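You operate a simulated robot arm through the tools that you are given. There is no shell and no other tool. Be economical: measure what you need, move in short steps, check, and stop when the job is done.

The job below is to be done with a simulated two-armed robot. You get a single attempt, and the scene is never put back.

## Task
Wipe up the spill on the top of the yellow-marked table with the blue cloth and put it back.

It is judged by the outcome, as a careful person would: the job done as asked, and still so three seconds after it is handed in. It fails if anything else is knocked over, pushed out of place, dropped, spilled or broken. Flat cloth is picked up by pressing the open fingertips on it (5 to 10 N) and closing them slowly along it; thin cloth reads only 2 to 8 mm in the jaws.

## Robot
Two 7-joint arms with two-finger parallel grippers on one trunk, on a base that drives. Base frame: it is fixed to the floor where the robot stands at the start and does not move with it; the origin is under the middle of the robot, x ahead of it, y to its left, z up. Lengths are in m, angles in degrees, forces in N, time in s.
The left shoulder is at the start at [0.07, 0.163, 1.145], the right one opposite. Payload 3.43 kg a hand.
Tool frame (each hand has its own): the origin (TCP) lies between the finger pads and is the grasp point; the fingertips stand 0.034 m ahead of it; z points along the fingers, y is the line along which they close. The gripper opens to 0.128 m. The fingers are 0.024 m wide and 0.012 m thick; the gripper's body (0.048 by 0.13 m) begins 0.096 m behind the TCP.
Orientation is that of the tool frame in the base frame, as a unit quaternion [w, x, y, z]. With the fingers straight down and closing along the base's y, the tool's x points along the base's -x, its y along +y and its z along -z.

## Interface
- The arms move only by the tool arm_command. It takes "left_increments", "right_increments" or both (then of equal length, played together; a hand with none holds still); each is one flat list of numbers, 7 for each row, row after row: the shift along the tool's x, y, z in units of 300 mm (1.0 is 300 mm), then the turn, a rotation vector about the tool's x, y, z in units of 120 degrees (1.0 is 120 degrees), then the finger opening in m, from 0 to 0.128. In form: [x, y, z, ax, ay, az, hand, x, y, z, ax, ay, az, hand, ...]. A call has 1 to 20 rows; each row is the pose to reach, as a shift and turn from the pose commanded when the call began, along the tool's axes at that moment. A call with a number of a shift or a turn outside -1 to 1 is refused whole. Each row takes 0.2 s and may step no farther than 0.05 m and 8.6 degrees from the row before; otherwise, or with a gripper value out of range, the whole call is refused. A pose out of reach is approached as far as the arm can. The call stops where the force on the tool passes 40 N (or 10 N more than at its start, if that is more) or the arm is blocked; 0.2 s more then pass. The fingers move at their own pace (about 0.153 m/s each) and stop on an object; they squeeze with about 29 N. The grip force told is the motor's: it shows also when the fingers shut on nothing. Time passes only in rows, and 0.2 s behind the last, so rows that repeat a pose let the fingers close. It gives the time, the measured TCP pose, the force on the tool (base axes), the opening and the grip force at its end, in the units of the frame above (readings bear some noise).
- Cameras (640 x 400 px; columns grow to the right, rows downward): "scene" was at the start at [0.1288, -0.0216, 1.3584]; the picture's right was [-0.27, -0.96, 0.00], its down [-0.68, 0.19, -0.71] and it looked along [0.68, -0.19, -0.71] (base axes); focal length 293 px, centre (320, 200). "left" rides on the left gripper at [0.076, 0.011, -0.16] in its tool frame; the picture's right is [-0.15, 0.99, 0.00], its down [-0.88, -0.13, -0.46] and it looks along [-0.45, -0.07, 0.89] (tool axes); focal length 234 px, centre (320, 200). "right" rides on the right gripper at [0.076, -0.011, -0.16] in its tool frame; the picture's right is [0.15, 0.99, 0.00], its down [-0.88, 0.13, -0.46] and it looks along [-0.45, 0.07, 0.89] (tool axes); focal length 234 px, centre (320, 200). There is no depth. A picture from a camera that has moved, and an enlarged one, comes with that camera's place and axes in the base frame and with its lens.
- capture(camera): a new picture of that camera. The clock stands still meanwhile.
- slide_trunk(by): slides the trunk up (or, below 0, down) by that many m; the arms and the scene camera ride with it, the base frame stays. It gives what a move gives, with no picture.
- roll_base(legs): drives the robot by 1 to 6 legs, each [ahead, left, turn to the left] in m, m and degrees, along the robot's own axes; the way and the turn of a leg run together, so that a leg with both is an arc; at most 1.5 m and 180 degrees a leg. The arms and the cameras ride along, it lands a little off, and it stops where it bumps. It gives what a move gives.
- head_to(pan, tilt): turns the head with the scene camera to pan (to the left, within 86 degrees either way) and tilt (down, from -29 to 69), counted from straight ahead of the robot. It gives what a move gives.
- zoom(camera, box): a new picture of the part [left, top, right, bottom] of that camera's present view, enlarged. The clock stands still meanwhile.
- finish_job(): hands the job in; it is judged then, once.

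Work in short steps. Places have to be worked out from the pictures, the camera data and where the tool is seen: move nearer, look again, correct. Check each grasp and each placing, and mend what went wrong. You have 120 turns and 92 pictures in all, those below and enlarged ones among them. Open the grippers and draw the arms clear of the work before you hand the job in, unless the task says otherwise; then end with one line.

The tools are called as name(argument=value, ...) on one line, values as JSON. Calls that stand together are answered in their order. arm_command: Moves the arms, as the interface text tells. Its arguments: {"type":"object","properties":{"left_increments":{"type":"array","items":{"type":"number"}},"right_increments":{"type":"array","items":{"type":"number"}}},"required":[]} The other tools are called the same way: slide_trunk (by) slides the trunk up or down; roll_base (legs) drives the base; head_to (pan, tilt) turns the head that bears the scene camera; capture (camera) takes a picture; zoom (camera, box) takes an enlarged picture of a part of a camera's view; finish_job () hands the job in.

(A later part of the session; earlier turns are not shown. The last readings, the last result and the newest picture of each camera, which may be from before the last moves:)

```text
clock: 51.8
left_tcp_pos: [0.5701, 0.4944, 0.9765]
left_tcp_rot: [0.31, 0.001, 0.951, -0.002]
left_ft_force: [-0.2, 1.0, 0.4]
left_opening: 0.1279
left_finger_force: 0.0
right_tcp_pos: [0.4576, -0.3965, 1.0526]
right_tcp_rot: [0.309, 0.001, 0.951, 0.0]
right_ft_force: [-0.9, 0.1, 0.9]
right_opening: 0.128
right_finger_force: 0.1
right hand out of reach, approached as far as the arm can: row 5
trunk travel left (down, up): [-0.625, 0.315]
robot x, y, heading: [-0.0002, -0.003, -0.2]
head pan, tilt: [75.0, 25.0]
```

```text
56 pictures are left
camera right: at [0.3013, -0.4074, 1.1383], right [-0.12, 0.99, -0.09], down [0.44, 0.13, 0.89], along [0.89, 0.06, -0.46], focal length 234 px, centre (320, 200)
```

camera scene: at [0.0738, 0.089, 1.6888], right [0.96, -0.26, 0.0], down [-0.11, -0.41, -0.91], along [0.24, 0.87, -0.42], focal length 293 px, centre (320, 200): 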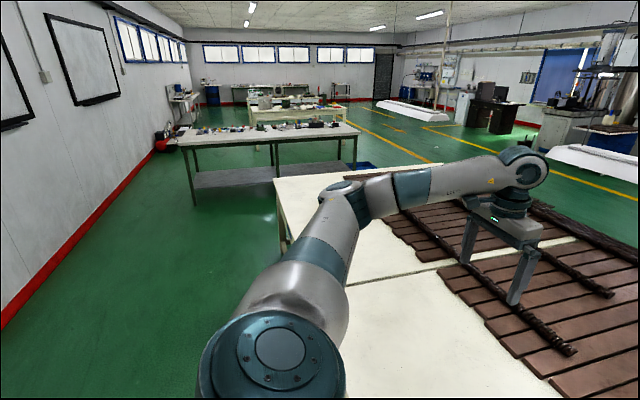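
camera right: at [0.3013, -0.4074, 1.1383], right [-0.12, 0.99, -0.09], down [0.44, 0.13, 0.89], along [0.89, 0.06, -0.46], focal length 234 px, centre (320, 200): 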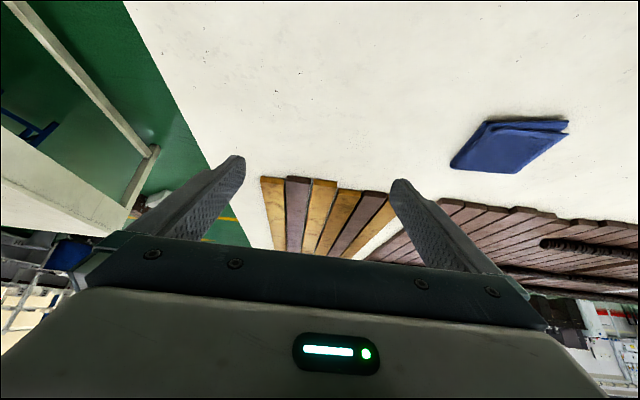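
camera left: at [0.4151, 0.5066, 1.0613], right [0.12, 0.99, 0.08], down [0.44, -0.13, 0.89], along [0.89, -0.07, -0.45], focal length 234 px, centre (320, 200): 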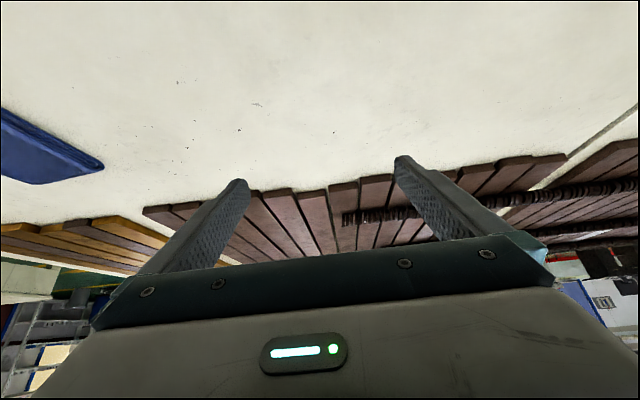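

Still no reflection. I'll enlarge the distant tables to the left and ahead to see if any of them carries a yellow mark and a spill.

head_to(pan=70, tilt=12)

zoom(camera="scene", box=[100, 120, 420, 320])

head_to(pan=-80, tilt=15)

zoom(camera="scene", box=[100, 80, 640, 400])

```text
clock: 52.5
left_tcp_pos: [0.5698, 0.4928, 0.9774]
left_tcp_rot: [0.31, 0.002, 0.951, 0.0]
left_ft_force: [-0.2, -0.1, 1.0]
left_opening: 0.1281
left_finger_force: 0.0
right_tcp_pos: [0.4574, -0.3987, 1.0519]
right_tcp_rot: [0.308, 0.002, 0.951, 0.0]
right_ft_force: [0.3, 0.0, -0.5]
right_opening: 0.1276
right_finger_force: 0.0
trunk travel left (down, up): [-0.625, 0.315]
robot x, y, heading: [0.0005, -0.0004, -0.3]
head pan, tilt: [70.0, 12.0]
```

```text
2.00 times, centred on (260, 220) of scene
camera zoom: at [0.0814, 0.0872, 1.4099], right [0.94, -0.34, 0.0], down [-0.07, -0.2, -0.98], along [0.34, 0.92, -0.21], focal length 586 px, centre (440, 160)
```

zoom: 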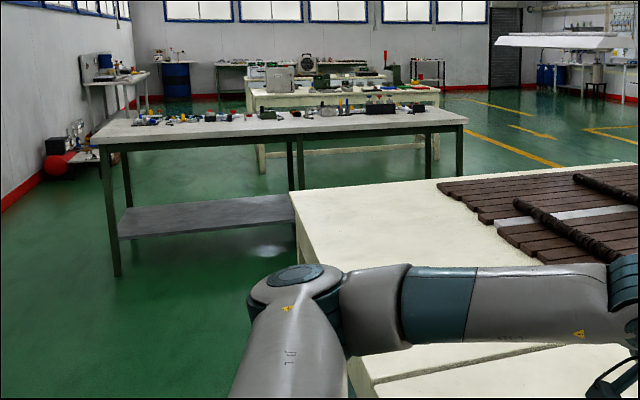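

```text
clock: 54.9
left_tcp_pos: [0.5702, 0.4928, 0.976]
left_tcp_rot: [0.309, 0.001, 0.951, -0.001]
left_ft_force: [-0.1, -0.5, 0.7]
left_opening: 0.1282
left_finger_force: 0.1
right_tcp_pos: [0.4575, -0.3996, 1.0525]
right_tcp_rot: [0.309, 0.002, 0.951, 0.0]
right_ft_force: [0.2, 0.6, 1.0]
right_opening: 0.1282
right_finger_force: 0.0
trunk travel left (down, up): [-0.625, 0.315]
robot x, y, heading: [-0.005, -0.0001, -0.1]
head pan, tilt: [-80.0, 15.0]
```

```text
1.19 times, centred on (370, 240) of scene
camera zoom: at [0.0654, -0.0919, 1.405], right [-0.99, -0.17, 0.0], down [-0.04, 0.26, -0.97], along [0.17, -0.95, -0.26], focal length 347 px, centre (261, 153)
```

zoom: 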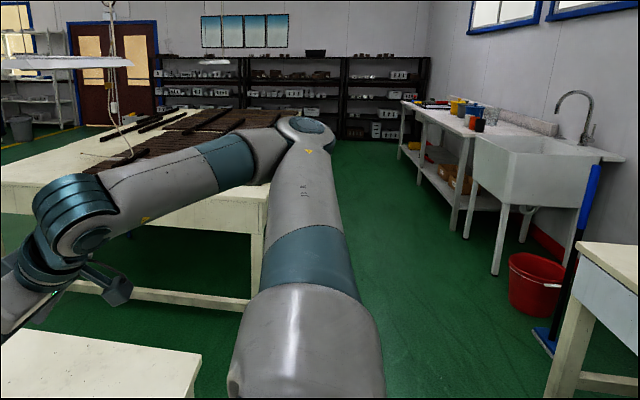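

Only this table is yellow-taped (others are blue/green), and its visible top is clean, so the spill may lie beneath the cloth. I'll level both hands again and move the right one aside.

arm_command(left_increments=[0, 0, 0, 0, 0.0667, 0, 0.128, 0, 0, 0, 0, 0.133, 0, 0.128, 0, 0, 0, 0, 0.2, 0, 0.128, 0, 0, 0, 0, 0.267, 0, 0.128, 0, 0, 0, 0, 0.3, 0, 0.128], right_increments=[0, -0.1, 0, 0, 0.0667, 0, 0.128, 0, -0.2, 0, 0, 0.133, 0, 0.128, 0, -0.3, 0, 0, 0.2, 0, 0.128, 0, -0.4, 0, 0, 0.267, 0, 0.128, 0, -0.5, 0, 0, 0.3, 0, 0.128])

arm_command(left_increments=[-0.04, -0.15, 0, 0, 0, 0, 0.128, -0.08, -0.3, 0, 0, 0, 0, 0.128, -0.12, -0.45, 0, 0, 0, 0, 0.128, -0.16, -0.6, 0, 0, 0, 0, 0.128, -0.2, -0.75, 0, 0, 0, 0, 0.128, -0.24, -0.9, 0, 0, 0, 0, 0.128, -0.27, -1.0, 0, 0, 0, 0, 0.128])

arm_command(left_increments=[0, -0.15, 0.1, 0, 0, 0, 0.128, 0, -0.3, 0.2, 0, 0, 0, 0.128, 0, -0.45, 0.3, 0, 0, 0, 0.128, 0, -0.6, 0.4, 0, 0, 0, 0.128, 0, -0.643, 0.5, 0, 0, 0, 0.128])

capture(camera="left")

head_to(pan=0, tilt=50)

capture(camera="scene")

```text
clock: 56.1
left_tcp_pos: [0.5698, 0.4918, 0.977]
left_tcp_rot: [-0.001, 0.002, 1.0, 0.0]
left_ft_force: [-0.3, -0.5, -0.6]
left_opening: 0.1281
left_finger_force: 0.0
right_tcp_pos: [0.4581, -0.5494, 1.0516]
right_tcp_rot: [0.0, 0.001, 1.0, 0.002]
right_ft_force: [-0.2, 0.4, 0.2]
right_opening: 0.128
right_finger_force: 0.1
trunk travel left (down, up): [-0.625, 0.315]
robot x, y, heading: [-0.0027, -0.0015, -0.2]
head pan, tilt: [-80.0, 15.0]
```

```text
clock: 57.7
left_tcp_pos: [0.6501, 0.1942, 0.9777]
left_tcp_rot: [0.0, 0.001, 1.0, 0.0]
left_ft_force: [0.2, 0.5, -0.1]
left_opening: 0.1281
left_finger_force: 0.1
right_tcp_pos: [0.4584, -0.5496, 1.0504]
right_tcp_rot: [0.0, 0.002, 1.0, 0.001]
right_ft_force: [0.0, 0.3, -1.0]
right_opening: 0.1281
right_finger_force: 0.1
trunk travel left (down, up): [-0.625, 0.315]
robot x, y, heading: [-0.0011, 0.0025, 0.0]
head pan, tilt: [-80.0, 15.0]
```

```text
refused: row 1 steps farther than a row can; nothing moved
```

```text
53 pictures are left
camera left: at [0.5734, 0.2042, 1.1381], right [0.15, 0.99, 0.0], down [0.88, -0.13, 0.46], along [0.45, -0.07, -0.89], focal length 234 px, centre (320, 200)
```

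left: 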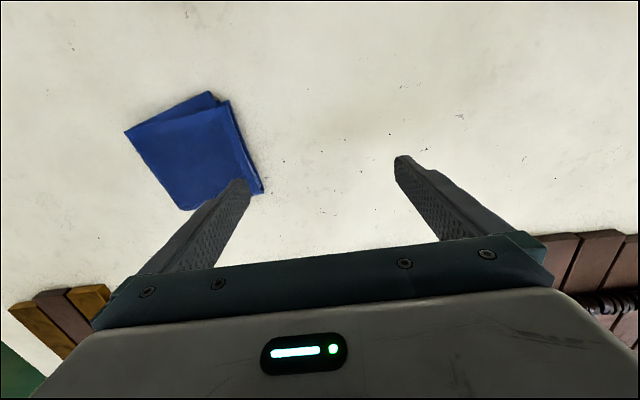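

```text
clock: 59.2
left_tcp_pos: [0.6491, 0.1945, 0.9772]
left_tcp_rot: [0.0, 0.002, 1.0, 0.0]
left_ft_force: [-0.4, 0.1, -0.3]
left_opening: 0.1279
left_finger_force: 0.0
right_tcp_pos: [0.4577, -0.5486, 1.052]
right_tcp_rot: [0.0, 0.001, 1.0, 0.0]
right_ft_force: [-0.1, 0.1, -0.5]
right_opening: 0.1279
right_finger_force: 0.0
trunk travel left (down, up): [-0.625, 0.315]
robot x, y, heading: [-0.0035, 0.0011, 0.1]
head pan, tilt: [0.0, 50.0]
```

```text
52 pictures are left
camera scene: at [0.1266, -0.0003, 1.3513], right [0.0, -1.0, 0.0], down [-0.77, 0.0, -0.64], along [0.64, 0.0, -0.77], focal length 293 px, centre (320, 200)
```

scene: 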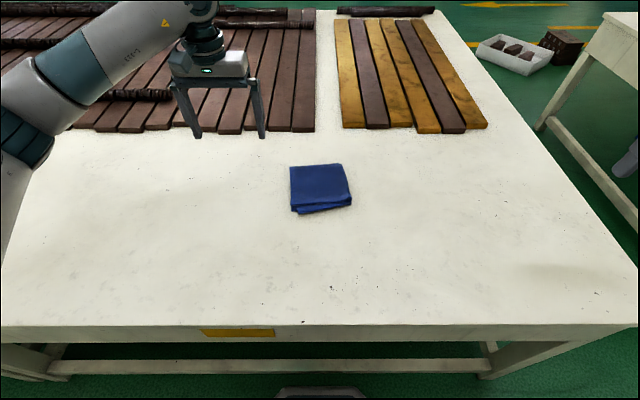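

The last leg was refused (step too big). I judge the cloth centre at about (0.69, 0.00), and I'll move the left hand above it with opening 0.06.

arm_command(left_increments=[-0.03, -0.13, 0, 0, 0, 0, 0.06, -0.06, -0.26, 0, 0, 0, 0, 0.06, -0.09, -0.39, 0.05, 0, 0, 0, 0.06, -0.11, -0.52, 0.1, 0, 0, 0, 0.06, -0.137, -0.648, 0.15, 0, 0, 0, 0.06, -0.137, -0.648, 0.3, 0, 0, 0, 0.06, -0.137, -0.648, 0.45, 0, 0, 0, 0.06, -0.137, -0.648, 0.55, 0, 0, 0, 0.06])

capture(camera="left")

zoom(camera="scene", box=[220, 80, 420, 240])

```text
clock: 61.0
left_tcp_pos: [0.6907, -0.0011, 0.814]
left_tcp_rot: [0.001, 0.002, 1.0, -0.002]
left_ft_force: [0.9, 0.9, 4.8]
left_opening: 0.0594
left_finger_force: 0.1
right_tcp_pos: [0.4566, -0.5486, 1.052]
right_tcp_rot: [-0.001, 0.002, 1.0, -0.001]
right_ft_force: [-0.2, 0.1, -0.5]
right_opening: 0.1282
right_finger_force: 0.1
trunk travel left (down, up): [-0.625, 0.315]
robot x, y, heading: [0.0006, -0.0023, -0.1]
head pan, tilt: [0.0, 50.0]
```

```text
51 pictures are left
camera left: at [0.6132, 0.0102, 0.9735], right [0.15, 0.99, 0.0], down [0.88, -0.13, 0.46], along [0.45, -0.07, -0.89], focal length 234 px, centre (320, 200)
```

left: 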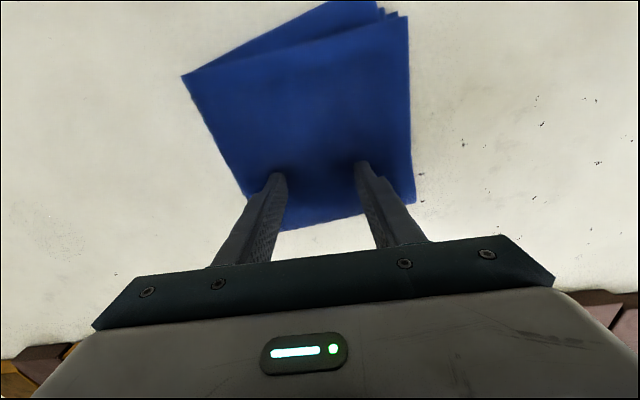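

```text
2.50 times, centred on (320, 160) of scene
camera zoom: at [0.126, -0.0002, 1.3515], right [0.0, -1.0, 0.0], down [-0.77, 0.0, -0.64], along [0.64, 0.0, -0.77], focal length 732 px, centre (320, 300)
```

zoom: 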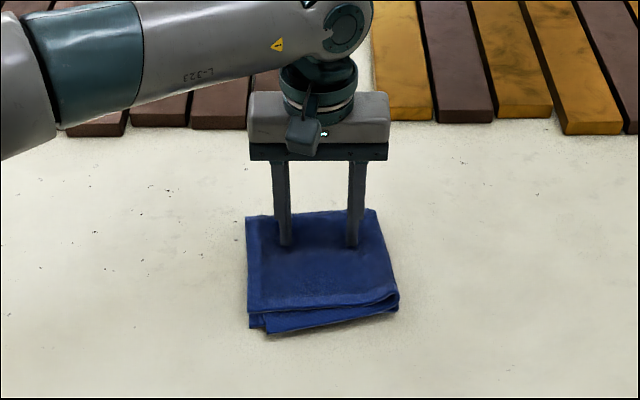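

Fingertips already press the cloth with about 5 N (its top is near z 0.78, so it's a soft thick fold). I'll press a hair more and close slowly.

arm_command(left_increments=[0, 0, 0.007, 0, 0, 0, 0.06, 0, 0, 0.007, 0, 0, 0, 0.055, 0, 0, 0.007, 0, 0, 0, 0.05, 0, 0, 0.007, 0, 0, 0, 0.045, 0, 0, 0.007, 0, 0, 0, 0.04, 0, 0, 0.007, 0, 0, 0, 0.035, 0, 0, 0.007, 0, 0, 0, 0.03, 0, 0, 0.007, 0, 0, 0, 0.025, 0, 0, 0.007, 0, 0, 0, 0.02, 0, 0, 0.007, 0, 0, 0, 0.015, 0, 0, 0.007, 0, 0, 0, 0.01, 0, 0, 0.007, 0, 0, 0, 0.005, 0, 0, 0.007, 0, 0, 0, 0.0, 0, 0, 0.007, 0, 0, 0, 0.0, 0, 0, 0.007, 0, 0, 0, 0.0])

capture(camera="left")

```text
clock: 64.2
left_tcp_pos: [0.6901, -0.001, 0.8109]
left_tcp_rot: [0.0, 0.002, 1.0, -0.001]
left_ft_force: [1.0, 0.3, 12.1]
left_opening: 0.0144
left_finger_force: 29.0
right_tcp_pos: [0.4555, -0.5483, 1.0524]
right_tcp_rot: [0.001, 0.001, 1.0, 0.0]
right_ft_force: [0.2, 0.0, 0.3]
right_opening: 0.128
right_finger_force: 0.1
trunk travel left (down, up): [-0.625, 0.315]
robot x, y, heading: [-0.0046, -0.0036, -0.0]
head pan, tilt: [0.0, 50.0]
```

```text
49 pictures are left
camera left: at [0.6129, 0.0103, 0.9715], right [0.15, 0.99, 0.0], down [0.88, -0.13, 0.46], along [0.45, -0.07, -0.89], focal length 234 px, centre (320, 200)
```

left: 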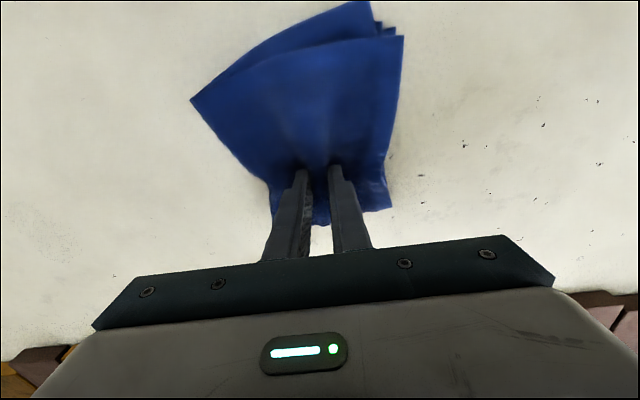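

The fingers hold several layers at 14 mm with full grip force. I'll lift straight up 0.12 m and look underneath.

arm_command(left_increments=[0, 0, -0.05, 0, 0, 0, 0, 0, 0, -0.1, 0, 0, 0, 0, 0, 0, -0.15, 0, 0, 0, 0, 0, 0, -0.2, 0, 0, 0, 0, 0, 0, -0.3, 0, 0, 0, 0, 0, 0, -0.4, 0, 0, 0, 0])

capture(camera="scene")

capture(camera="left")

```text
clock: 65.6
left_tcp_pos: [0.6903, -0.0022, 0.931]
left_tcp_rot: [0.0, 0.002, 1.0, 0.001]
left_ft_force: [0.0, -0.7, -0.8]
left_opening: 0.0135
left_finger_force: 28.9
right_tcp_pos: [0.4573, -0.5495, 1.0507]
right_tcp_rot: [0.0, 0.002, 1.0, 0.0]
right_ft_force: [1.0, -0.2, 0.2]
right_opening: 0.1277
right_finger_force: 0.0
trunk travel left (down, up): [-0.625, 0.315]
robot x, y, heading: [0.0014, 0.0017, -0.3]
head pan, tilt: [0.0, 50.0]
```

```text
48 pictures are left
camera scene: at [0.1261, -0.0005, 1.3513], right [0.0, -1.0, 0.0], down [-0.77, 0.0, -0.64], along [0.64, 0.0, -0.77], focal length 293 px, centre (320, 200)
```

scene: 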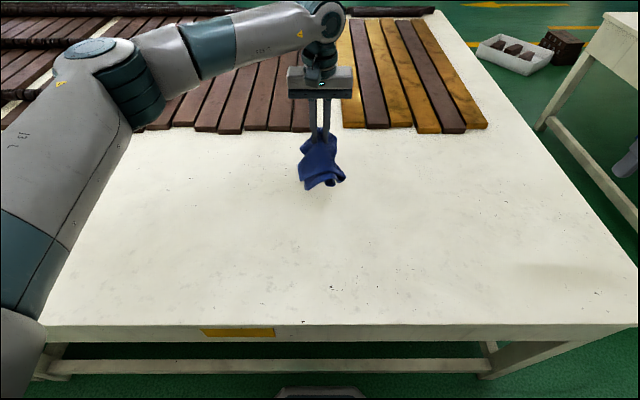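

```text
47 pictures are left
camera left: at [0.6148, 0.009, 1.0908], right [0.15, 0.99, 0.0], down [0.88, -0.13, 0.46], along [0.45, -0.07, -0.89], focal length 234 px, centre (320, 200)
```

left: 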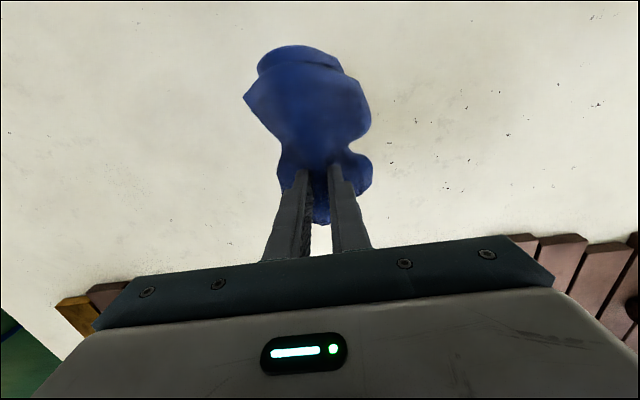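

Nothing shows under the cloth from here either. Keeping the cloth held high, I'll raise the trunk, back off and turn right for a proper view of the right-hand tables and their marks.

slide_trunk(by=0.3)

capture(camera="left")

roll_base(legs=[[-0.15, 0, 0], [0, 0, -60]])

head_to(pan=-15, tilt=20)

capture(camera="scene")

zoom(camera="scene", box=[100, 100, 420, 300])

```text
clock: 68.6
left_tcp_pos: [0.6911, -0.004, 1.2289]
left_tcp_rot: [0.001, 0.002, 1.0, 0.0]
left_ft_force: [0.5, 0.6, -0.7]
left_opening: 0.0137
left_finger_force: 29.4
right_tcp_pos: [0.4579, -0.5484, 1.3508]
right_tcp_rot: [-0.001, 0.002, 1.0, -0.001]
right_ft_force: [1.5, -0.1, 0.1]
right_opening: 0.128
right_finger_force: 0.1
trunk travel left (down, up): [-0.925, 0.015]
robot x, y, heading: [0.0001, -0.0004, -0.2]
head pan, tilt: [0.0, 50.0]
```

```text
46 pictures are left
camera left: at [0.6154, 0.0092, 1.3901], right [0.15, 0.99, 0.0], down [0.88, -0.13, 0.46], along [0.45, -0.07, -0.89], focal length 234 px, centre (320, 200)
```

left: 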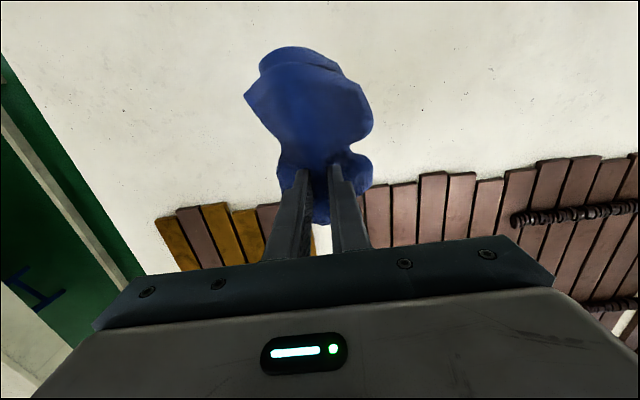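

```text
clock: 72.6
left_tcp_pos: [0.1964, -0.5997, 1.2285]
left_tcp_rot: [0.0, 0.5, 0.866, 0.0]
left_ft_force: [0.1, -0.3, -0.4]
left_opening: 0.0115
left_finger_force: 29.0
right_tcp_pos: [-0.3928, -0.6728, 1.3525]
right_tcp_rot: [0.0, 0.499, 0.867, 0.0]
right_ft_force: [0.4, -0.9, -0.7]
right_opening: 0.1281
right_finger_force: 0.1
trunk travel left (down, up): [-0.925, 0.015]
robot x, y, heading: [-0.1506, -0.003, -60.1]
head pan, tilt: [0.0, 50.0]
```

```text
clock: 73.6
left_tcp_pos: [0.1972, -0.5988, 1.2291]
left_tcp_rot: [0.0, 0.499, 0.866, 0.0]
left_ft_force: [0.4, 0.7, -0.2]
left_opening: 0.012
left_finger_force: 28.7
right_tcp_pos: [-0.3926, -0.6731, 1.3507]
right_tcp_rot: [0.0, 0.499, 0.866, 0.0]
right_ft_force: [-0.1, 0.1, 0.2]
right_opening: 0.1283
right_finger_force: 0.0
trunk travel left (down, up): [-0.925, 0.015]
robot x, y, heading: [-0.1521, -0.0013, -60.0]
head pan, tilt: [-15.0, 20.0]
```

```text
45 pictures are left
camera scene: at [-0.1014, -0.1329, 1.6968], right [-0.97, -0.26, 0.0], down [-0.09, 0.33, -0.94], along [0.25, -0.91, -0.34], focal length 293 px, centre (320, 200)
```

scene: 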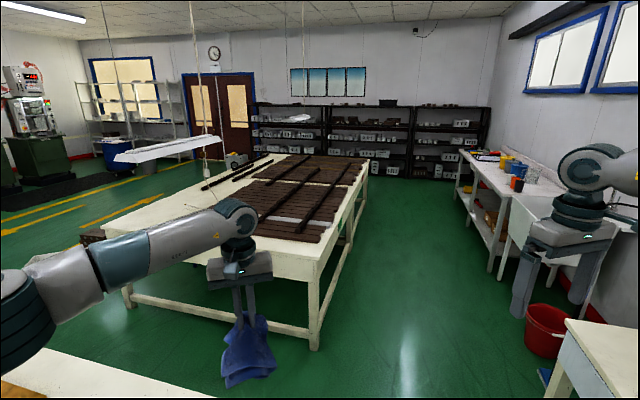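

```text
2.00 times, centred on (260, 200) of scene
camera zoom: at [-0.1014, -0.1329, 1.6968], right [-0.97, -0.26, 0.0], down [-0.09, 0.33, -0.94], along [0.25, -0.91, -0.34], focal length 586 px, centre (440, 200)
```

zoom: 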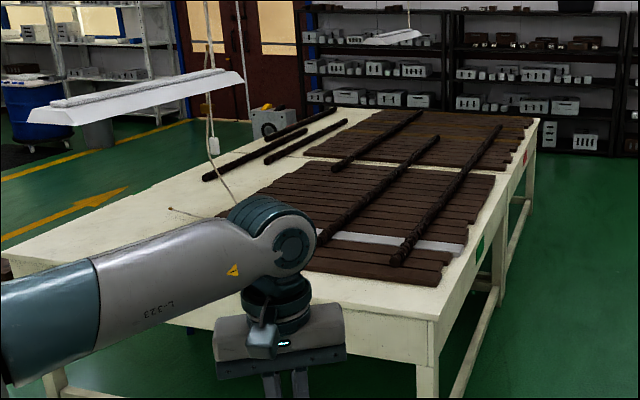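

The right tables are green- and red-taped, so the yellow one is certainly the table in front. I'll return there and examine its top in strong enlargements.

roll_base(legs=[[0, 0, 60], [0.15, 0, 0]])

head_to(pan=0, tilt=62)

zoom(camera="scene", box=[320, 90, 480, 190])

zoom(camera="scene", box=[420, 120, 580, 220])

zoom(camera="scene", box=[200, 130, 360, 230])

zoom(camera="scene", box=[80, 110, 240, 210])

```text
clock: 77.6
left_tcp_pos: [0.6877, 0.0019, 1.2311]
left_tcp_rot: [0.001, -0.003, 1.0, 0.0]
left_ft_force: [-0.8, 0.2, -0.3]
left_opening: 0.0108
left_finger_force: 29.0
right_tcp_pos: [0.4564, -0.5443, 1.3528]
right_tcp_rot: [0.001, -0.002, 1.0, 0.0]
right_ft_force: [-0.2, 0.0, 0.3]
right_opening: 0.128
right_finger_force: 0.0
trunk travel left (down, up): [-0.925, 0.015]
robot x, y, heading: [-0.0024, 0.0026, 0.3]
head pan, tilt: [-15.0, 20.0]
```

```text
clock: 78.7
left_tcp_pos: [0.6916, 0.0031, 1.2296]
left_tcp_rot: [0.0, -0.002, 1.0, 0.0]
left_ft_force: [0.0, 1.1, 0.6]
left_opening: 0.0107
left_finger_force: 28.4
right_tcp_pos: [0.4609, -0.5466, 1.3517]
right_tcp_rot: [0.001, -0.001, 1.0, 0.0]
right_ft_force: [0.5, -0.6, 0.5]
right_opening: 0.1277
right_finger_force: 0.0
trunk travel left (down, up): [-0.925, 0.015]
robot x, y, heading: [-0.0022, 0.0018, 0.2]
head pan, tilt: [0.0, 62.0]
```

```text
4.00 times, centred on (400, 140) of scene
camera zoom: at [0.1133, 0.0012, 1.6365], right [0.0, -1.0, 0.0], down [-0.88, 0.0, -0.47], along [0.47, 0.0, -0.88], focal length 1171 px, centre (0, 440)
```

zoom: 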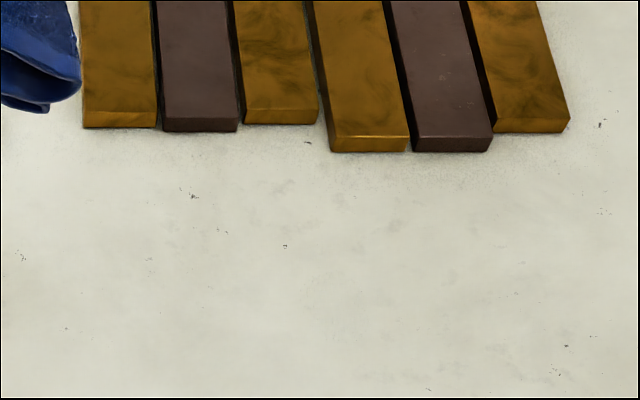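

```text
4.00 times, centred on (500, 170) of scene
camera zoom: at [0.1133, 0.0012, 1.6365], right [0.0, -1.0, 0.0], down [-0.88, 0.0, -0.47], along [0.47, 0.0, -0.88], focal length 1171 px, centre (-400, 320)
```

zoom: 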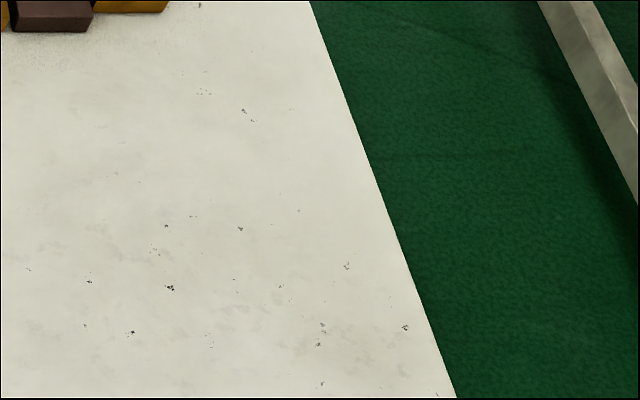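

```text
4.00 times, centred on (280, 180) of scene
camera zoom: at [0.1133, 0.0012, 1.6365], right [0.0, -1.0, 0.0], down [-0.88, 0.0, -0.47], along [0.47, 0.0, -0.88], focal length 1171 px, centre (480, 280)
```

zoom: 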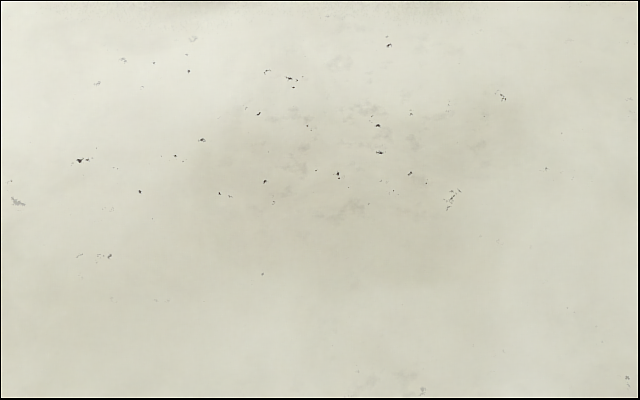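

```text
4.00 times, centred on (160, 160) of scene
camera zoom: at [0.1133, 0.0012, 1.6365], right [0.0, -1.0, 0.0], down [-0.88, 0.0, -0.47], along [0.47, 0.0, -0.88], focal length 1171 px, centre (960, 360)
```

zoom: 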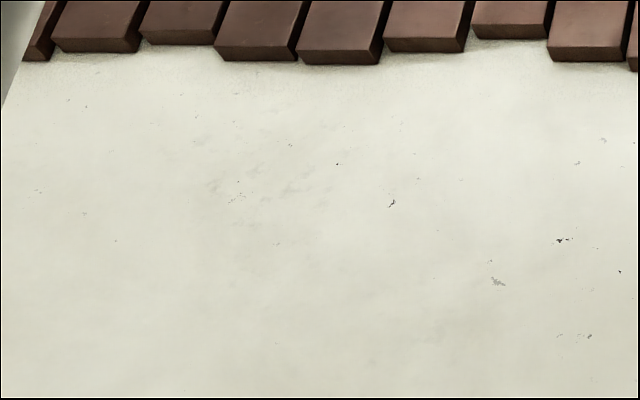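

Nothing obvious even enlarged. The start view was aimed near (0.74, −0.19), so I'll lower again and scan the table to the right of the cloth with the right wrist camera from close by.

slide_trunk(by=-0.3)

arm_command(right_increments=[-0.08, 0.12, 0, 0, 0, 0, 0.128, -0.16, 0.24, 0.05, 0, 0, 0, 0.128, -0.24, 0.36, 0.1, 0, 0, 0, 0.128, -0.32, 0.48, 0.15, 0, 0, 0, 0.128, -0.4, 0.56, 0.2, 0, 0, 0, 0.128])

zoom(camera="right", box=[0, 0, 640, 270])

head_to(pan=-25, tilt=48)

zoom(camera="scene", box=[160, 50, 480, 250])

```text
clock: 81.7
left_tcp_pos: [0.6924, 0.0026, 0.931]
left_tcp_rot: [0.0, -0.001, 1.0, 0.0]
left_ft_force: [-0.1, -0.1, -0.5]
left_opening: 0.011
left_finger_force: 29.5
right_tcp_pos: [0.4609, -0.5443, 1.0525]
right_tcp_rot: [0.0, -0.002, 1.0, 0.001]
right_ft_force: [-0.1, 0.4, -0.4]
right_opening: 0.1279
right_finger_force: 0.0
trunk travel left (down, up): [-0.625, 0.315]
robot x, y, heading: [-0.0045, -0.0014, 0.3]
head pan, tilt: [0.0, 62.0]
```

```text
clock: 82.9
left_tcp_pos: [0.6927, 0.0023, 0.9281]
left_tcp_rot: [-0.002, -0.001, 1.0, 0.0]
left_ft_force: [0.0, -0.3, -0.7]
left_opening: 0.011
left_finger_force: 29.0
right_tcp_pos: [0.5812, -0.375, 0.9899]
right_tcp_rot: [-0.001, -0.001, 1.0, 0.0]
right_ft_force: [-0.1, -0.1, 0.2]
right_opening: 0.128
right_finger_force: 0.1
trunk travel left (down, up): [-0.625, 0.315]
robot x, y, heading: [0.0006, 0.0027, -0.1]
head pan, tilt: [0.0, 62.0]
```

```text
1.00 times, centred on (320, 135) of right
camera zoom: at [0.5043, -0.3869, 1.1513], right [-0.15, 0.99, 0.0], down [0.88, 0.13, 0.45], along [0.45, 0.07, -0.89], focal length 234 px, centre (320, 265)
```

zoom: 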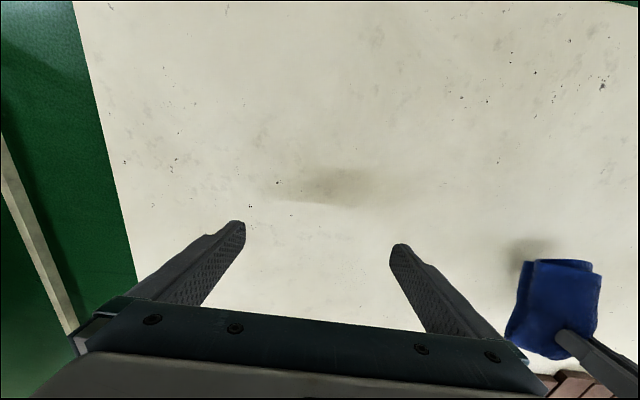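

```text
clock: 83.8
left_tcp_pos: [0.6913, 0.0021, 0.9295]
left_tcp_rot: [0.0, -0.001, 1.0, 0.0]
left_ft_force: [-0.1, 0.6, -0.3]
left_opening: 0.0112
left_finger_force: 28.9
right_tcp_pos: [0.5793, -0.376, 0.991]
right_tcp_rot: [0.001, -0.003, 1.0, 0.001]
right_ft_force: [1.5, 0.4, -0.3]
right_opening: 0.128
right_finger_force: 0.0
trunk travel left (down, up): [-0.625, 0.315]
robot x, y, heading: [-0.0026, 0.0028, 0.4]
head pan, tilt: [-25.0, 48.0]
```

```text
2.00 times, centred on (320, 150) of scene
camera zoom: at [0.1211, -0.0317, 1.3539], right [-0.42, -0.91, 0.0], down [-0.68, 0.31, -0.67], along [0.61, -0.28, -0.74], focal length 586 px, centre (320, 300)
```

zoom: 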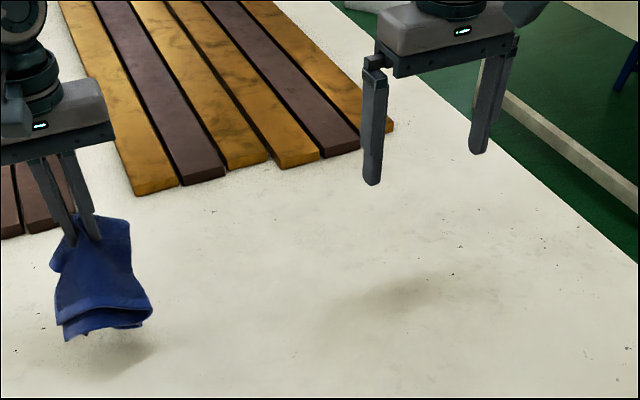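

Only hand shadows there too. The one part not examined in detail is the plank area, so I'll raise the trunk and enlarge that.

slide_trunk(by=0.31)

head_to(pan=20, tilt=35)

capture(camera="scene")

head_to(pan=-15, tilt=35)

capture(camera="scene")

```text
clock: 86.8
left_tcp_pos: [0.6926, 0.0026, 1.2402]
left_tcp_rot: [0.0, -0.001, 1.0, -0.001]
left_ft_force: [-0.2, 0.4, -0.1]
left_opening: 0.0112
left_finger_force: 29.0
right_tcp_pos: [0.5802, -0.3767, 1.3016]
right_tcp_rot: [0.0, -0.001, 1.0, 0.0]
right_ft_force: [0.4, 0.5, 0.6]
right_opening: 0.1279
right_finger_force: 0.1
trunk travel left (down, up): [-0.935, 0.005]
robot x, y, heading: [-0.0016, -0.0017, 0.2]
head pan, tilt: [-25.0, 48.0]
```

```text
clock: 88.0
left_tcp_pos: [0.6907, 0.0024, 1.2389]
left_tcp_rot: [0.0, -0.001, 1.0, 0.001]
left_ft_force: [0.1, 0.3, 0.8]
left_opening: 0.011
left_finger_force: 28.9
right_tcp_pos: [0.5799, -0.3753, 1.3019]
right_tcp_rot: [0.0, -0.002, 1.0, 0.0]
right_ft_force: [0.2, -0.2, 0.0]
right_opening: 0.128
right_finger_force: 0.0
trunk travel left (down, up): [-0.935, 0.005]
robot x, y, heading: [-0.0004, -0.0001, 0.1]
head pan, tilt: [20.0, 35.0]
```

```text
37 pictures are left
camera scene: at [0.1322, 0.0314, 1.683], right [0.34, -0.94, 0.0], down [-0.54, -0.2, -0.82], along [0.77, 0.28, -0.57], focal length 293 px, centre (320, 200)
```

scene: 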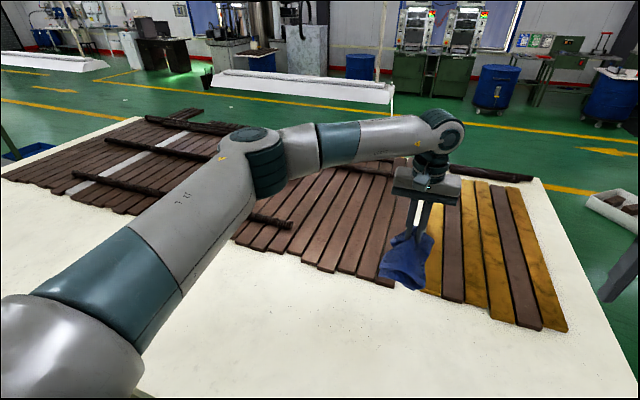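

```text
clock: 89.0
left_tcp_pos: [0.6912, 0.0021, 1.2395]
left_tcp_rot: [0.0, -0.001, 1.0, 0.0]
left_ft_force: [-0.5, -0.5, -0.6]
left_opening: 0.0109
left_finger_force: 29.7
right_tcp_pos: [0.5809, -0.3757, 1.3016]
right_tcp_rot: [0.0, -0.001, 1.0, 0.0]
right_ft_force: [0.7, -0.2, -0.1]
right_opening: 0.1279
right_finger_force: 0.1
trunk travel left (down, up): [-0.935, 0.005]
robot x, y, heading: [-0.0022, -0.0001, 0.4]
head pan, tilt: [-15.0, 35.0]
```

```text
36 pictures are left
camera scene: at [0.1347, -0.0213, 1.683], right [-0.26, -0.97, 0.0], down [-0.55, 0.15, -0.82], along [0.79, -0.21, -0.57], focal length 293 px, centre (320, 200)
```

scene: 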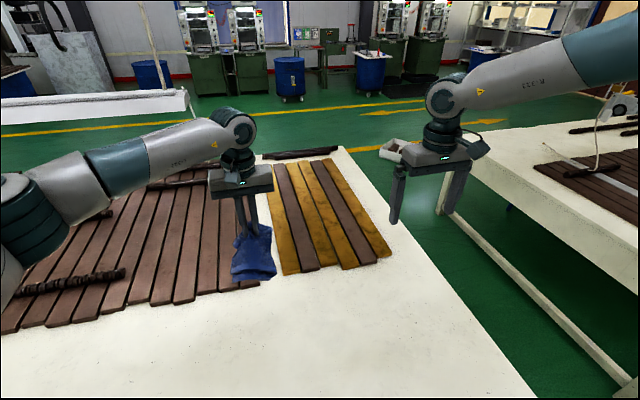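

Still nothing. One more test for a clear liquid: look along the whole table top from its right end at a grazing angle with the right wrist camera. First lower the trunk and yaw the right hand to face left.

slide_trunk(by=-0.31)

arm_command(right_increments=[0, -0.07, 0, 0, 0, -0.07, 0.05, 0, -0.14, 0, 0, 0, -0.14, 0.05, 0, -0.21, 0, 0, 0, -0.21, 0.05, 0, -0.28, 0, 0, 0, -0.28, 0.05, 0, -0.35, 0, 0, 0, -0.35, 0.05, 0, -0.4, 0, 0, 0, -0.42, 0.05, 0, -0.4, 0, 0, 0, -0.49, 0.05, 0, -0.4, 0, 0, 0, -0.56, 0.05, 0, -0.4, 0, 0, 0, -0.63, 0.05, 0, -0.4, 0, 0, 0, -0.7, 0.05, 0, -0.4, 0, 0, 0, -0.75, 0.05])

arm_command(right_increments=[0, 0, 0, 0, -0.07, 0, 0.05, 0, 0, 0, 0, -0.14, 0, 0.05, 0, 0, 0, 0, -0.21, 0, 0.05, 0, 0, 0, 0, -0.28, 0, 0.05, 0, 0, 0, 0, -0.35, 0, 0.05, 0, 0, 0, 0, -0.4, 0, 0.05])

capture(camera="right")

```text
clock: 92.0
left_tcp_pos: [0.6915, 0.0023, 0.9296]
left_tcp_rot: [0.0, -0.002, 1.0, 0.0]
left_ft_force: [-0.1, -0.4, -0.2]
left_opening: 0.0107
left_finger_force: 29.0
right_tcp_pos: [0.58, -0.3765, 0.9929]
right_tcp_rot: [0.0, -0.002, 1.0, 0.0]
right_ft_force: [0.6, -1.0, -0.7]
right_opening: 0.1281
right_finger_force: 0.1
trunk travel left (down, up): [-0.625, 0.315]
robot x, y, heading: [0.0004, -0.0007, 0.1]
head pan, tilt: [-15.0, 35.0]
```

```text
clock: 94.5
left_tcp_pos: [0.6939, -0.0027, 0.9276]
left_tcp_rot: [-0.002, 0.0, 1.0, 0.002]
left_ft_force: [0.1, -0.4, 0.1]
left_opening: 0.0109
left_finger_force: 28.9
right_tcp_pos: [0.6018, -0.4835, 0.8421]
right_tcp_rot: [-0.163, 0.717, -0.676, 0.054]
right_ft_force: [-1.7, -9.3, 0.1]
right_opening: 0.0502
right_finger_force: 0.1
right hand out of reach, approached as far as the arm can: row 4, 5, 6, 7, 8, 9, 10, 11
trunk travel left (down, up): [-0.625, 0.315]
robot x, y, heading: [0.0004, 0.0002, 0.2]
head pan, tilt: [-15.0, 35.0]
```

```text
clock: 95.8
left_tcp_pos: [0.6895, 0.0026, 0.9296]
left_tcp_rot: [0.0, -0.001, 1.0, 0.0]
left_ft_force: [-1.2, 1.0, 0.4]
left_opening: 0.0113
left_finger_force: 28.9
right_tcp_pos: [0.5257, -0.6196, 0.8747]
right_tcp_rot: [-0.312, 0.66, -0.635, -0.253]
right_ft_force: [-0.5, -0.6, 0.2]
right_opening: 0.0498
right_finger_force: 0.1
right hand out of reach, approached as far as the arm can: row 5, 6
trunk travel left (down, up): [-0.625, 0.315]
robot x, y, heading: [-0.0036, 0.0011, 0.1]
head pan, tilt: [-15.0, 35.0]
```

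```text
35 pictures are left
camera right: at [0.5305, -0.7886, 0.9298], right [-0.98, -0.1, -0.2], down [-0.22, 0.26, 0.94], along [-0.04, 0.96, -0.28], focal length 234 px, centre (320, 200)
```

right: 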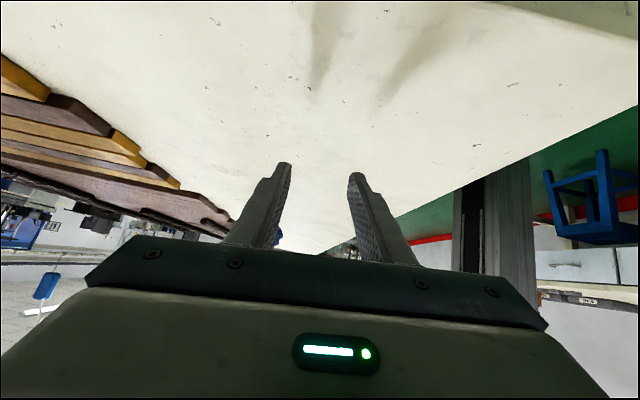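

No reflections either, and the right arm strained near its limit. I'll draw that hand straight up a little before un-turning it.

arm_command(right_increments=[-0.1, -0.012, -0.095, 0, 0, 0, 0.05, -0.22, -0.03, -0.21, 0, 0, 0, 0.05])

```text
refused: row 2 steps farther than a row can; nothing moved
```

I'll retry with smaller steps.

arm_command(right_increments=[-0.1, -0.012, -0.095, 0, 0, 0, 0.05, -0.2, -0.024, -0.19, 0, 0, 0, 0.05, -0.3, -0.036, -0.285, 0, 0, 0, 0.05])

```text
clock: 96.7
left_tcp_pos: [0.6917, 0.0029, 0.9302]
left_tcp_rot: [0.0, -0.001, 1.0, 0.0]
left_ft_force: [-0.6, -0.1, -0.4]
left_opening: 0.0108
left_finger_force: 28.9
right_tcp_pos: [0.5232, -0.621, 1.0002]
right_tcp_rot: [-0.312, 0.659, -0.635, -0.253]
right_ft_force: [0.0, 0.5, 0.8]
right_opening: 0.05
right_finger_force: 0.1
trunk travel left (down, up): [-0.625, 0.315]
robot x, y, heading: [-0.0018, 0.0046, 0.3]
head pan, tilt: [-15.0, 35.0]
```

Up and clear. Now I'll rotate the right hand back to straight-down (a 101° turn about its combined axis).

arm_command(right_increments=[0, 0, 0, 0.0212, 0.0262, 0.0554, 0.05, 0, 0, 0, 0.0425, 0.0523, 0.1108, 0.05, 0, 0, 0, 0.0637, 0.0785, 0.1662, 0.05, 0, 0, 0, 0.0849, 0.1046, 0.2215, 0.05, 0, 0, 0, 0.1062, 0.1308, 0.2769, 0.05, 0, 0, 0, 0.1274, 0.1569, 0.3323, 0.05, 0, 0, 0, 0.1486, 0.1831, 0.3877, 0.05, 0, 0, 0, 0.1698, 0.2092, 0.4431, 0.05, 0, 0, 0, 0.1911, 0.2354, 0.4985, 0.05, 0, 0, 0, 0.2123, 0.2615, 0.5538, 0.05, 0, 0, 0, 0.2335, 0.2877, 0.6092, 0.05, 0, 0, 0, 0.2548, 0.3138, 0.6646, 0.05, 0, 0, 0, 0.276, 0.34, 0.72, 0.05])

head_to(pan=-10, tilt=55)

capture(camera="scene")

```text
clock: 99.5
left_tcp_pos: [0.6908, 0.003, 0.9293]
left_tcp_rot: [-0.001, -0.001, 1.0, 0.0]
left_ft_force: [0.3, 0.7, -0.2]
left_opening: 0.0108
left_finger_force: 29.3
right_tcp_pos: [0.5234, -0.7192, 0.9391]
right_tcp_rot: [0.009, 0.002, 1.0, 0.017]
right_ft_force: [-0.2, 0.2, 0.2]
right_opening: 0.0499
right_finger_force: 0.1
right hand out of reach, approached as far as the arm can: row 9, 10, 11, 12, 13
trunk travel left (down, up): [-0.625, 0.315]
robot x, y, heading: [-0.0041, -0.0038, -0.1]
head pan, tilt: [-15.0, 35.0]
```

```text
clock: 100.3
left_tcp_pos: [0.6929, 0.0018, 0.9293]
left_tcp_rot: [0.0, -0.001, 1.0, 0.0]
left_ft_force: [0.8, -0.1, -2.0]
left_opening: 0.0108
left_finger_force: 29.2
right_tcp_pos: [0.5217, -0.7195, 0.9409]
right_tcp_rot: [0.009, 0.0, 1.0, 0.017]
right_ft_force: [0.5, 0.0, 1.3]
right_opening: 0.0502
right_finger_force: 0.2
trunk travel left (down, up): [-0.625, 0.315]
robot x, y, heading: [-0.0023, -0.0015, 0.1]
head pan, tilt: [-10.0, 55.0]
```

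```text
34 pictures are left
camera scene: at [0.1206, -0.0113, 1.3448], right [-0.17, -0.99, 0.0], down [-0.81, 0.14, -0.57], along [0.57, -0.1, -0.82], focal length 293 px, centre (320, 200)
```

scene: 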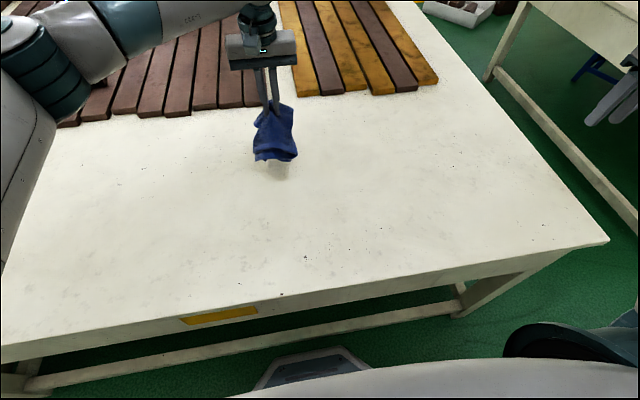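

Nothing disturbed. Since no stain can be made out, the liquid must be clear or nearly the table's colour, so I'll wipe the whole open front of the table methodically. First: right hand inward, cloth to the middle of the first section, then down near contact.

arm_command(left_increments=[0.1, 0.08, 0, 0, 0, 0, 0, 0.2, 0.16, 0, 0, 0, 0, 0, 0.307, 0.243, 0, 0, 0, 0, 0, 0.307, 0.243, 0.1, 0, 0, 0, 0, 0.307, 0.243, 0.2, 0, 0, 0, 0, 0.307, 0.243, 0.27, 0, 0, 0, 0, 0.307, 0.243, 0.32, 0, 0, 0, 0, 0.307, 0.243, 0.36, 0, 0, 0, 0], right_increments=[0.03, 0.12, -0.03, 0, 0, 0, 0.05, 0.06, 0.24, -0.06, 0, 0, 0, 0.05, 0.1, 0.36, -0.1, 0, 0, 0, 0.05, 0.14, 0.48, -0.15, 0, 0, 0, 0.05, 0.18, 0.6, -0.2, 0, 0, 0, 0.05, 0.22, 0.7, -0.25, 0, 0, 0, 0.05, 0.25, 0.8, -0.3, 0, 0, 0, 0.05, 0.25, 0.8, -0.3, 0, 0, 0, 0.05])

capture(camera="scene")

```text
clock: 102.1
left_tcp_pos: [0.6002, 0.0755, 0.8224]
left_tcp_rot: [0.001, -0.001, 1.0, 0.0]
left_ft_force: [0.2, -0.2, 7.4]
left_opening: 0.0111
left_finger_force: 28.8
right_tcp_pos: [0.4403, -0.6791, 0.885]
right_tcp_rot: [0.005, 0.001, 1.0, 0.006]
right_ft_force: [0.9, 0.2, 0.5]
right_opening: 0.05
right_finger_force: 0.1
right hand out of reach, approached as far as the arm can: row 1, 2, 3, 4, 5, 6, 7, 8
trunk travel left (down, up): [-0.625, 0.315]
robot x, y, heading: [-0.0002, 0.0024, 0.3]
head pan, tilt: [-10.0, 55.0]
```

```text
33 pictures are left
camera scene: at [0.1195, -0.0112, 1.345], right [-0.17, -0.99, 0.0], down [-0.81, 0.14, -0.57], along [0.57, -0.1, -0.82], focal length 293 px, centre (320, 200)
```

scene: 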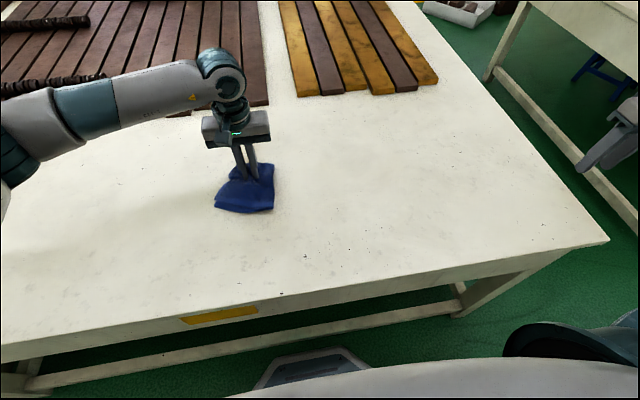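

The cloth lies spread under the fingers with 7 N on the table. I'll start wiping with strokes toward and away from the robot, 0.1 m apart, moving left.

arm_command(left_increments=[-0.16, 0, 0, 0, 0, 0, 0, -0.32, 0, 0, 0, 0, 0, 0, -0.48, 0, 0, 0, 0, 0, 0, -0.64, 0, 0, 0, 0, 0, 0, -0.64, 0.16, 0, 0, 0, 0, 0, -0.64, 0.32, 0, 0, 0, 0, 0, -0.48, 0.32, 0, 0, 0, 0, 0, -0.32, 0.32, 0, 0, 0, 0, 0, -0.16, 0.32, 0, 0, 0, 0, 0, 0, 0.32, 0, 0, 0, 0, 0, 0.16, 0.32, 0, 0, 0, 0, 0, 0.32, 0.32, 0, 0, 0, 0, 0, 0.48, 0.32, 0, 0, 0, 0, 0, 0.62, 0.32, 0, 0, 0, 0, 0, 0.62, 0.48, 0, 0, 0, 0, 0, 0.62, 0.64, 0, 0, 0, 0, 0, 0.46, 0.64, 0, 0, 0, 0, 0, 0.3, 0.64, 0, 0, 0, 0, 0, 0.15, 0.64, 0, 0, 0, 0, 0, 0, 0.64, 0, 0, 0, 0, 0])

capture(camera="scene")

```text
clock: 106.3
left_tcp_pos: [0.5983, 0.2669, 0.8211]
left_tcp_rot: [-0.001, -0.001, 1.0, 0.0]
left_ft_force: [-0.8, -1.2, 6.9]
left_opening: 0.0113
left_finger_force: 28.4
right_tcp_pos: [0.4404, -0.6796, 0.8845]
right_tcp_rot: [0.006, -0.001, 1.0, 0.007]
right_ft_force: [0.6, 0.7, 0.7]
right_opening: 0.05
right_finger_force: 0.0
trunk travel left (down, up): [-0.625, 0.315]
robot x, y, heading: [0.0016, -0.0001, -0.2]
head pan, tilt: [-10.0, 55.0]
```

```text
32 pictures are left
camera scene: at [0.1207, -0.0122, 1.3447], right [-0.17, -0.99, 0.0], down [-0.81, 0.14, -0.57], along [0.56, -0.1, -0.82], focal length 293 px, centre (320, 200)
```

scene: 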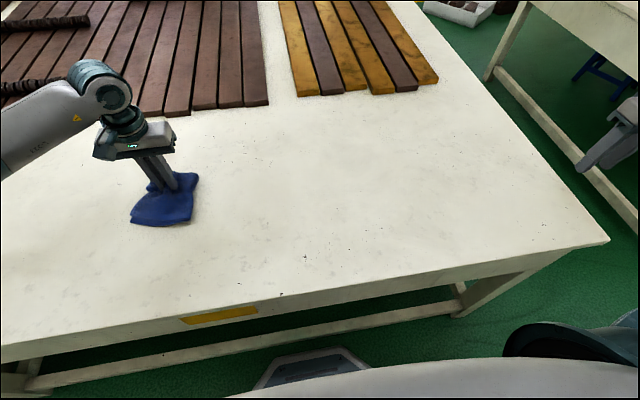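

Wiping works, grip intact. Continuing toward the left.

arm_command(left_increments=[-0.16, 0, 0, 0, 0, 0, 0, -0.32, 0, 0, 0, 0, 0, 0, -0.48, 0, 0, 0, 0, 0, 0, -0.62, 0, 0, 0, 0, 0, 0, -0.62, 0.16, 0, 0, 0, 0, 0, -0.62, 0.32, 0, 0, 0, 0, 0, -0.48, 0.32, 0, 0, 0, 0, 0, -0.32, 0.32, 0, 0, 0, 0, 0, -0.16, 0.32, 0, 0, 0, 0, 0, 0, 0.32, 0, 0, 0, 0, 0, 0.16, 0.32, 0, 0, 0, 0, 0, 0.32, 0.32, 0, 0, 0, 0, 0, 0.48, 0.32, 0, 0, 0, 0, 0, 0.62, 0.32, 0, 0, 0, 0, 0, 0.62, 0.48, 0, 0, 0, 0, 0, 0.62, 0.64, 0, 0, 0, 0, 0, 0.46, 0.64, 0, 0, 0, 0, 0, 0.3, 0.64, 0, 0, 0, 0, 0, 0.15, 0.64, 0, 0, 0, 0, 0, 0, 0.64, 0, 0, 0, 0, 0])

head_to(pan=30, tilt=52)

capture(camera="scene")

```text
clock: 110.5
left_tcp_pos: [0.6005, 0.4579, 0.8217]
left_tcp_rot: [0.001, -0.001, 1.0, 0.0]
left_ft_force: [-1.1, -2.2, 8.8]
left_opening: 0.011
left_finger_force: 29.2
right_tcp_pos: [0.4416, -0.6797, 0.8845]
right_tcp_rot: [0.005, 0.0, 1.0, 0.007]
right_ft_force: [-0.8, 0.1, -0.1]
right_opening: 0.0501
right_finger_force: 0.0
trunk travel left (down, up): [-0.625, 0.315]
robot x, y, heading: [-0.0001, -0.001, 0.3]
head pan, tilt: [-10.0, 55.0]
```

```text
clock: 111.5
left_tcp_pos: [0.5974, 0.4594, 0.8198]
left_tcp_rot: [0.001, -0.001, 1.0, 0.0]
left_ft_force: [1.1, -1.3, 9.9]
left_opening: 0.0107
left_finger_force: 28.8
right_tcp_pos: [0.4397, -0.6796, 0.8852]
right_tcp_rot: [0.005, 0.0, 1.0, 0.006]
right_ft_force: [0.2, 0.4, -0.7]
right_opening: 0.0499
right_finger_force: 0.0
trunk travel left (down, up): [-0.625, 0.315]
robot x, y, heading: [-0.0017, -0.0004, 0.2]
head pan, tilt: [30.0, 52.0]
```

```text
31 pictures are left
camera scene: at [0.1136, 0.0381, 1.3487], right [0.5, -0.87, 0.0], down [-0.68, -0.39, -0.62], along [0.53, 0.31, -0.79], focal length 293 px, centre (320, 200)
```

scene: 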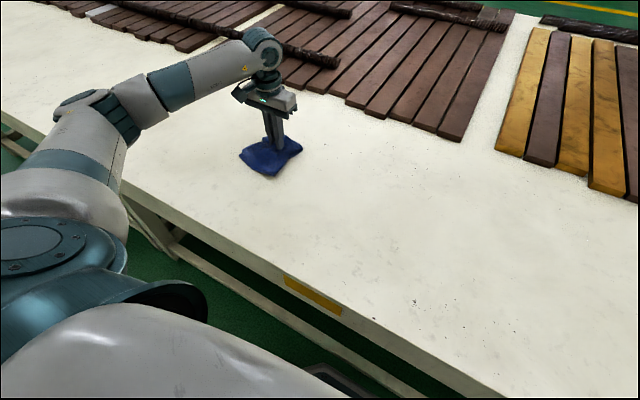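

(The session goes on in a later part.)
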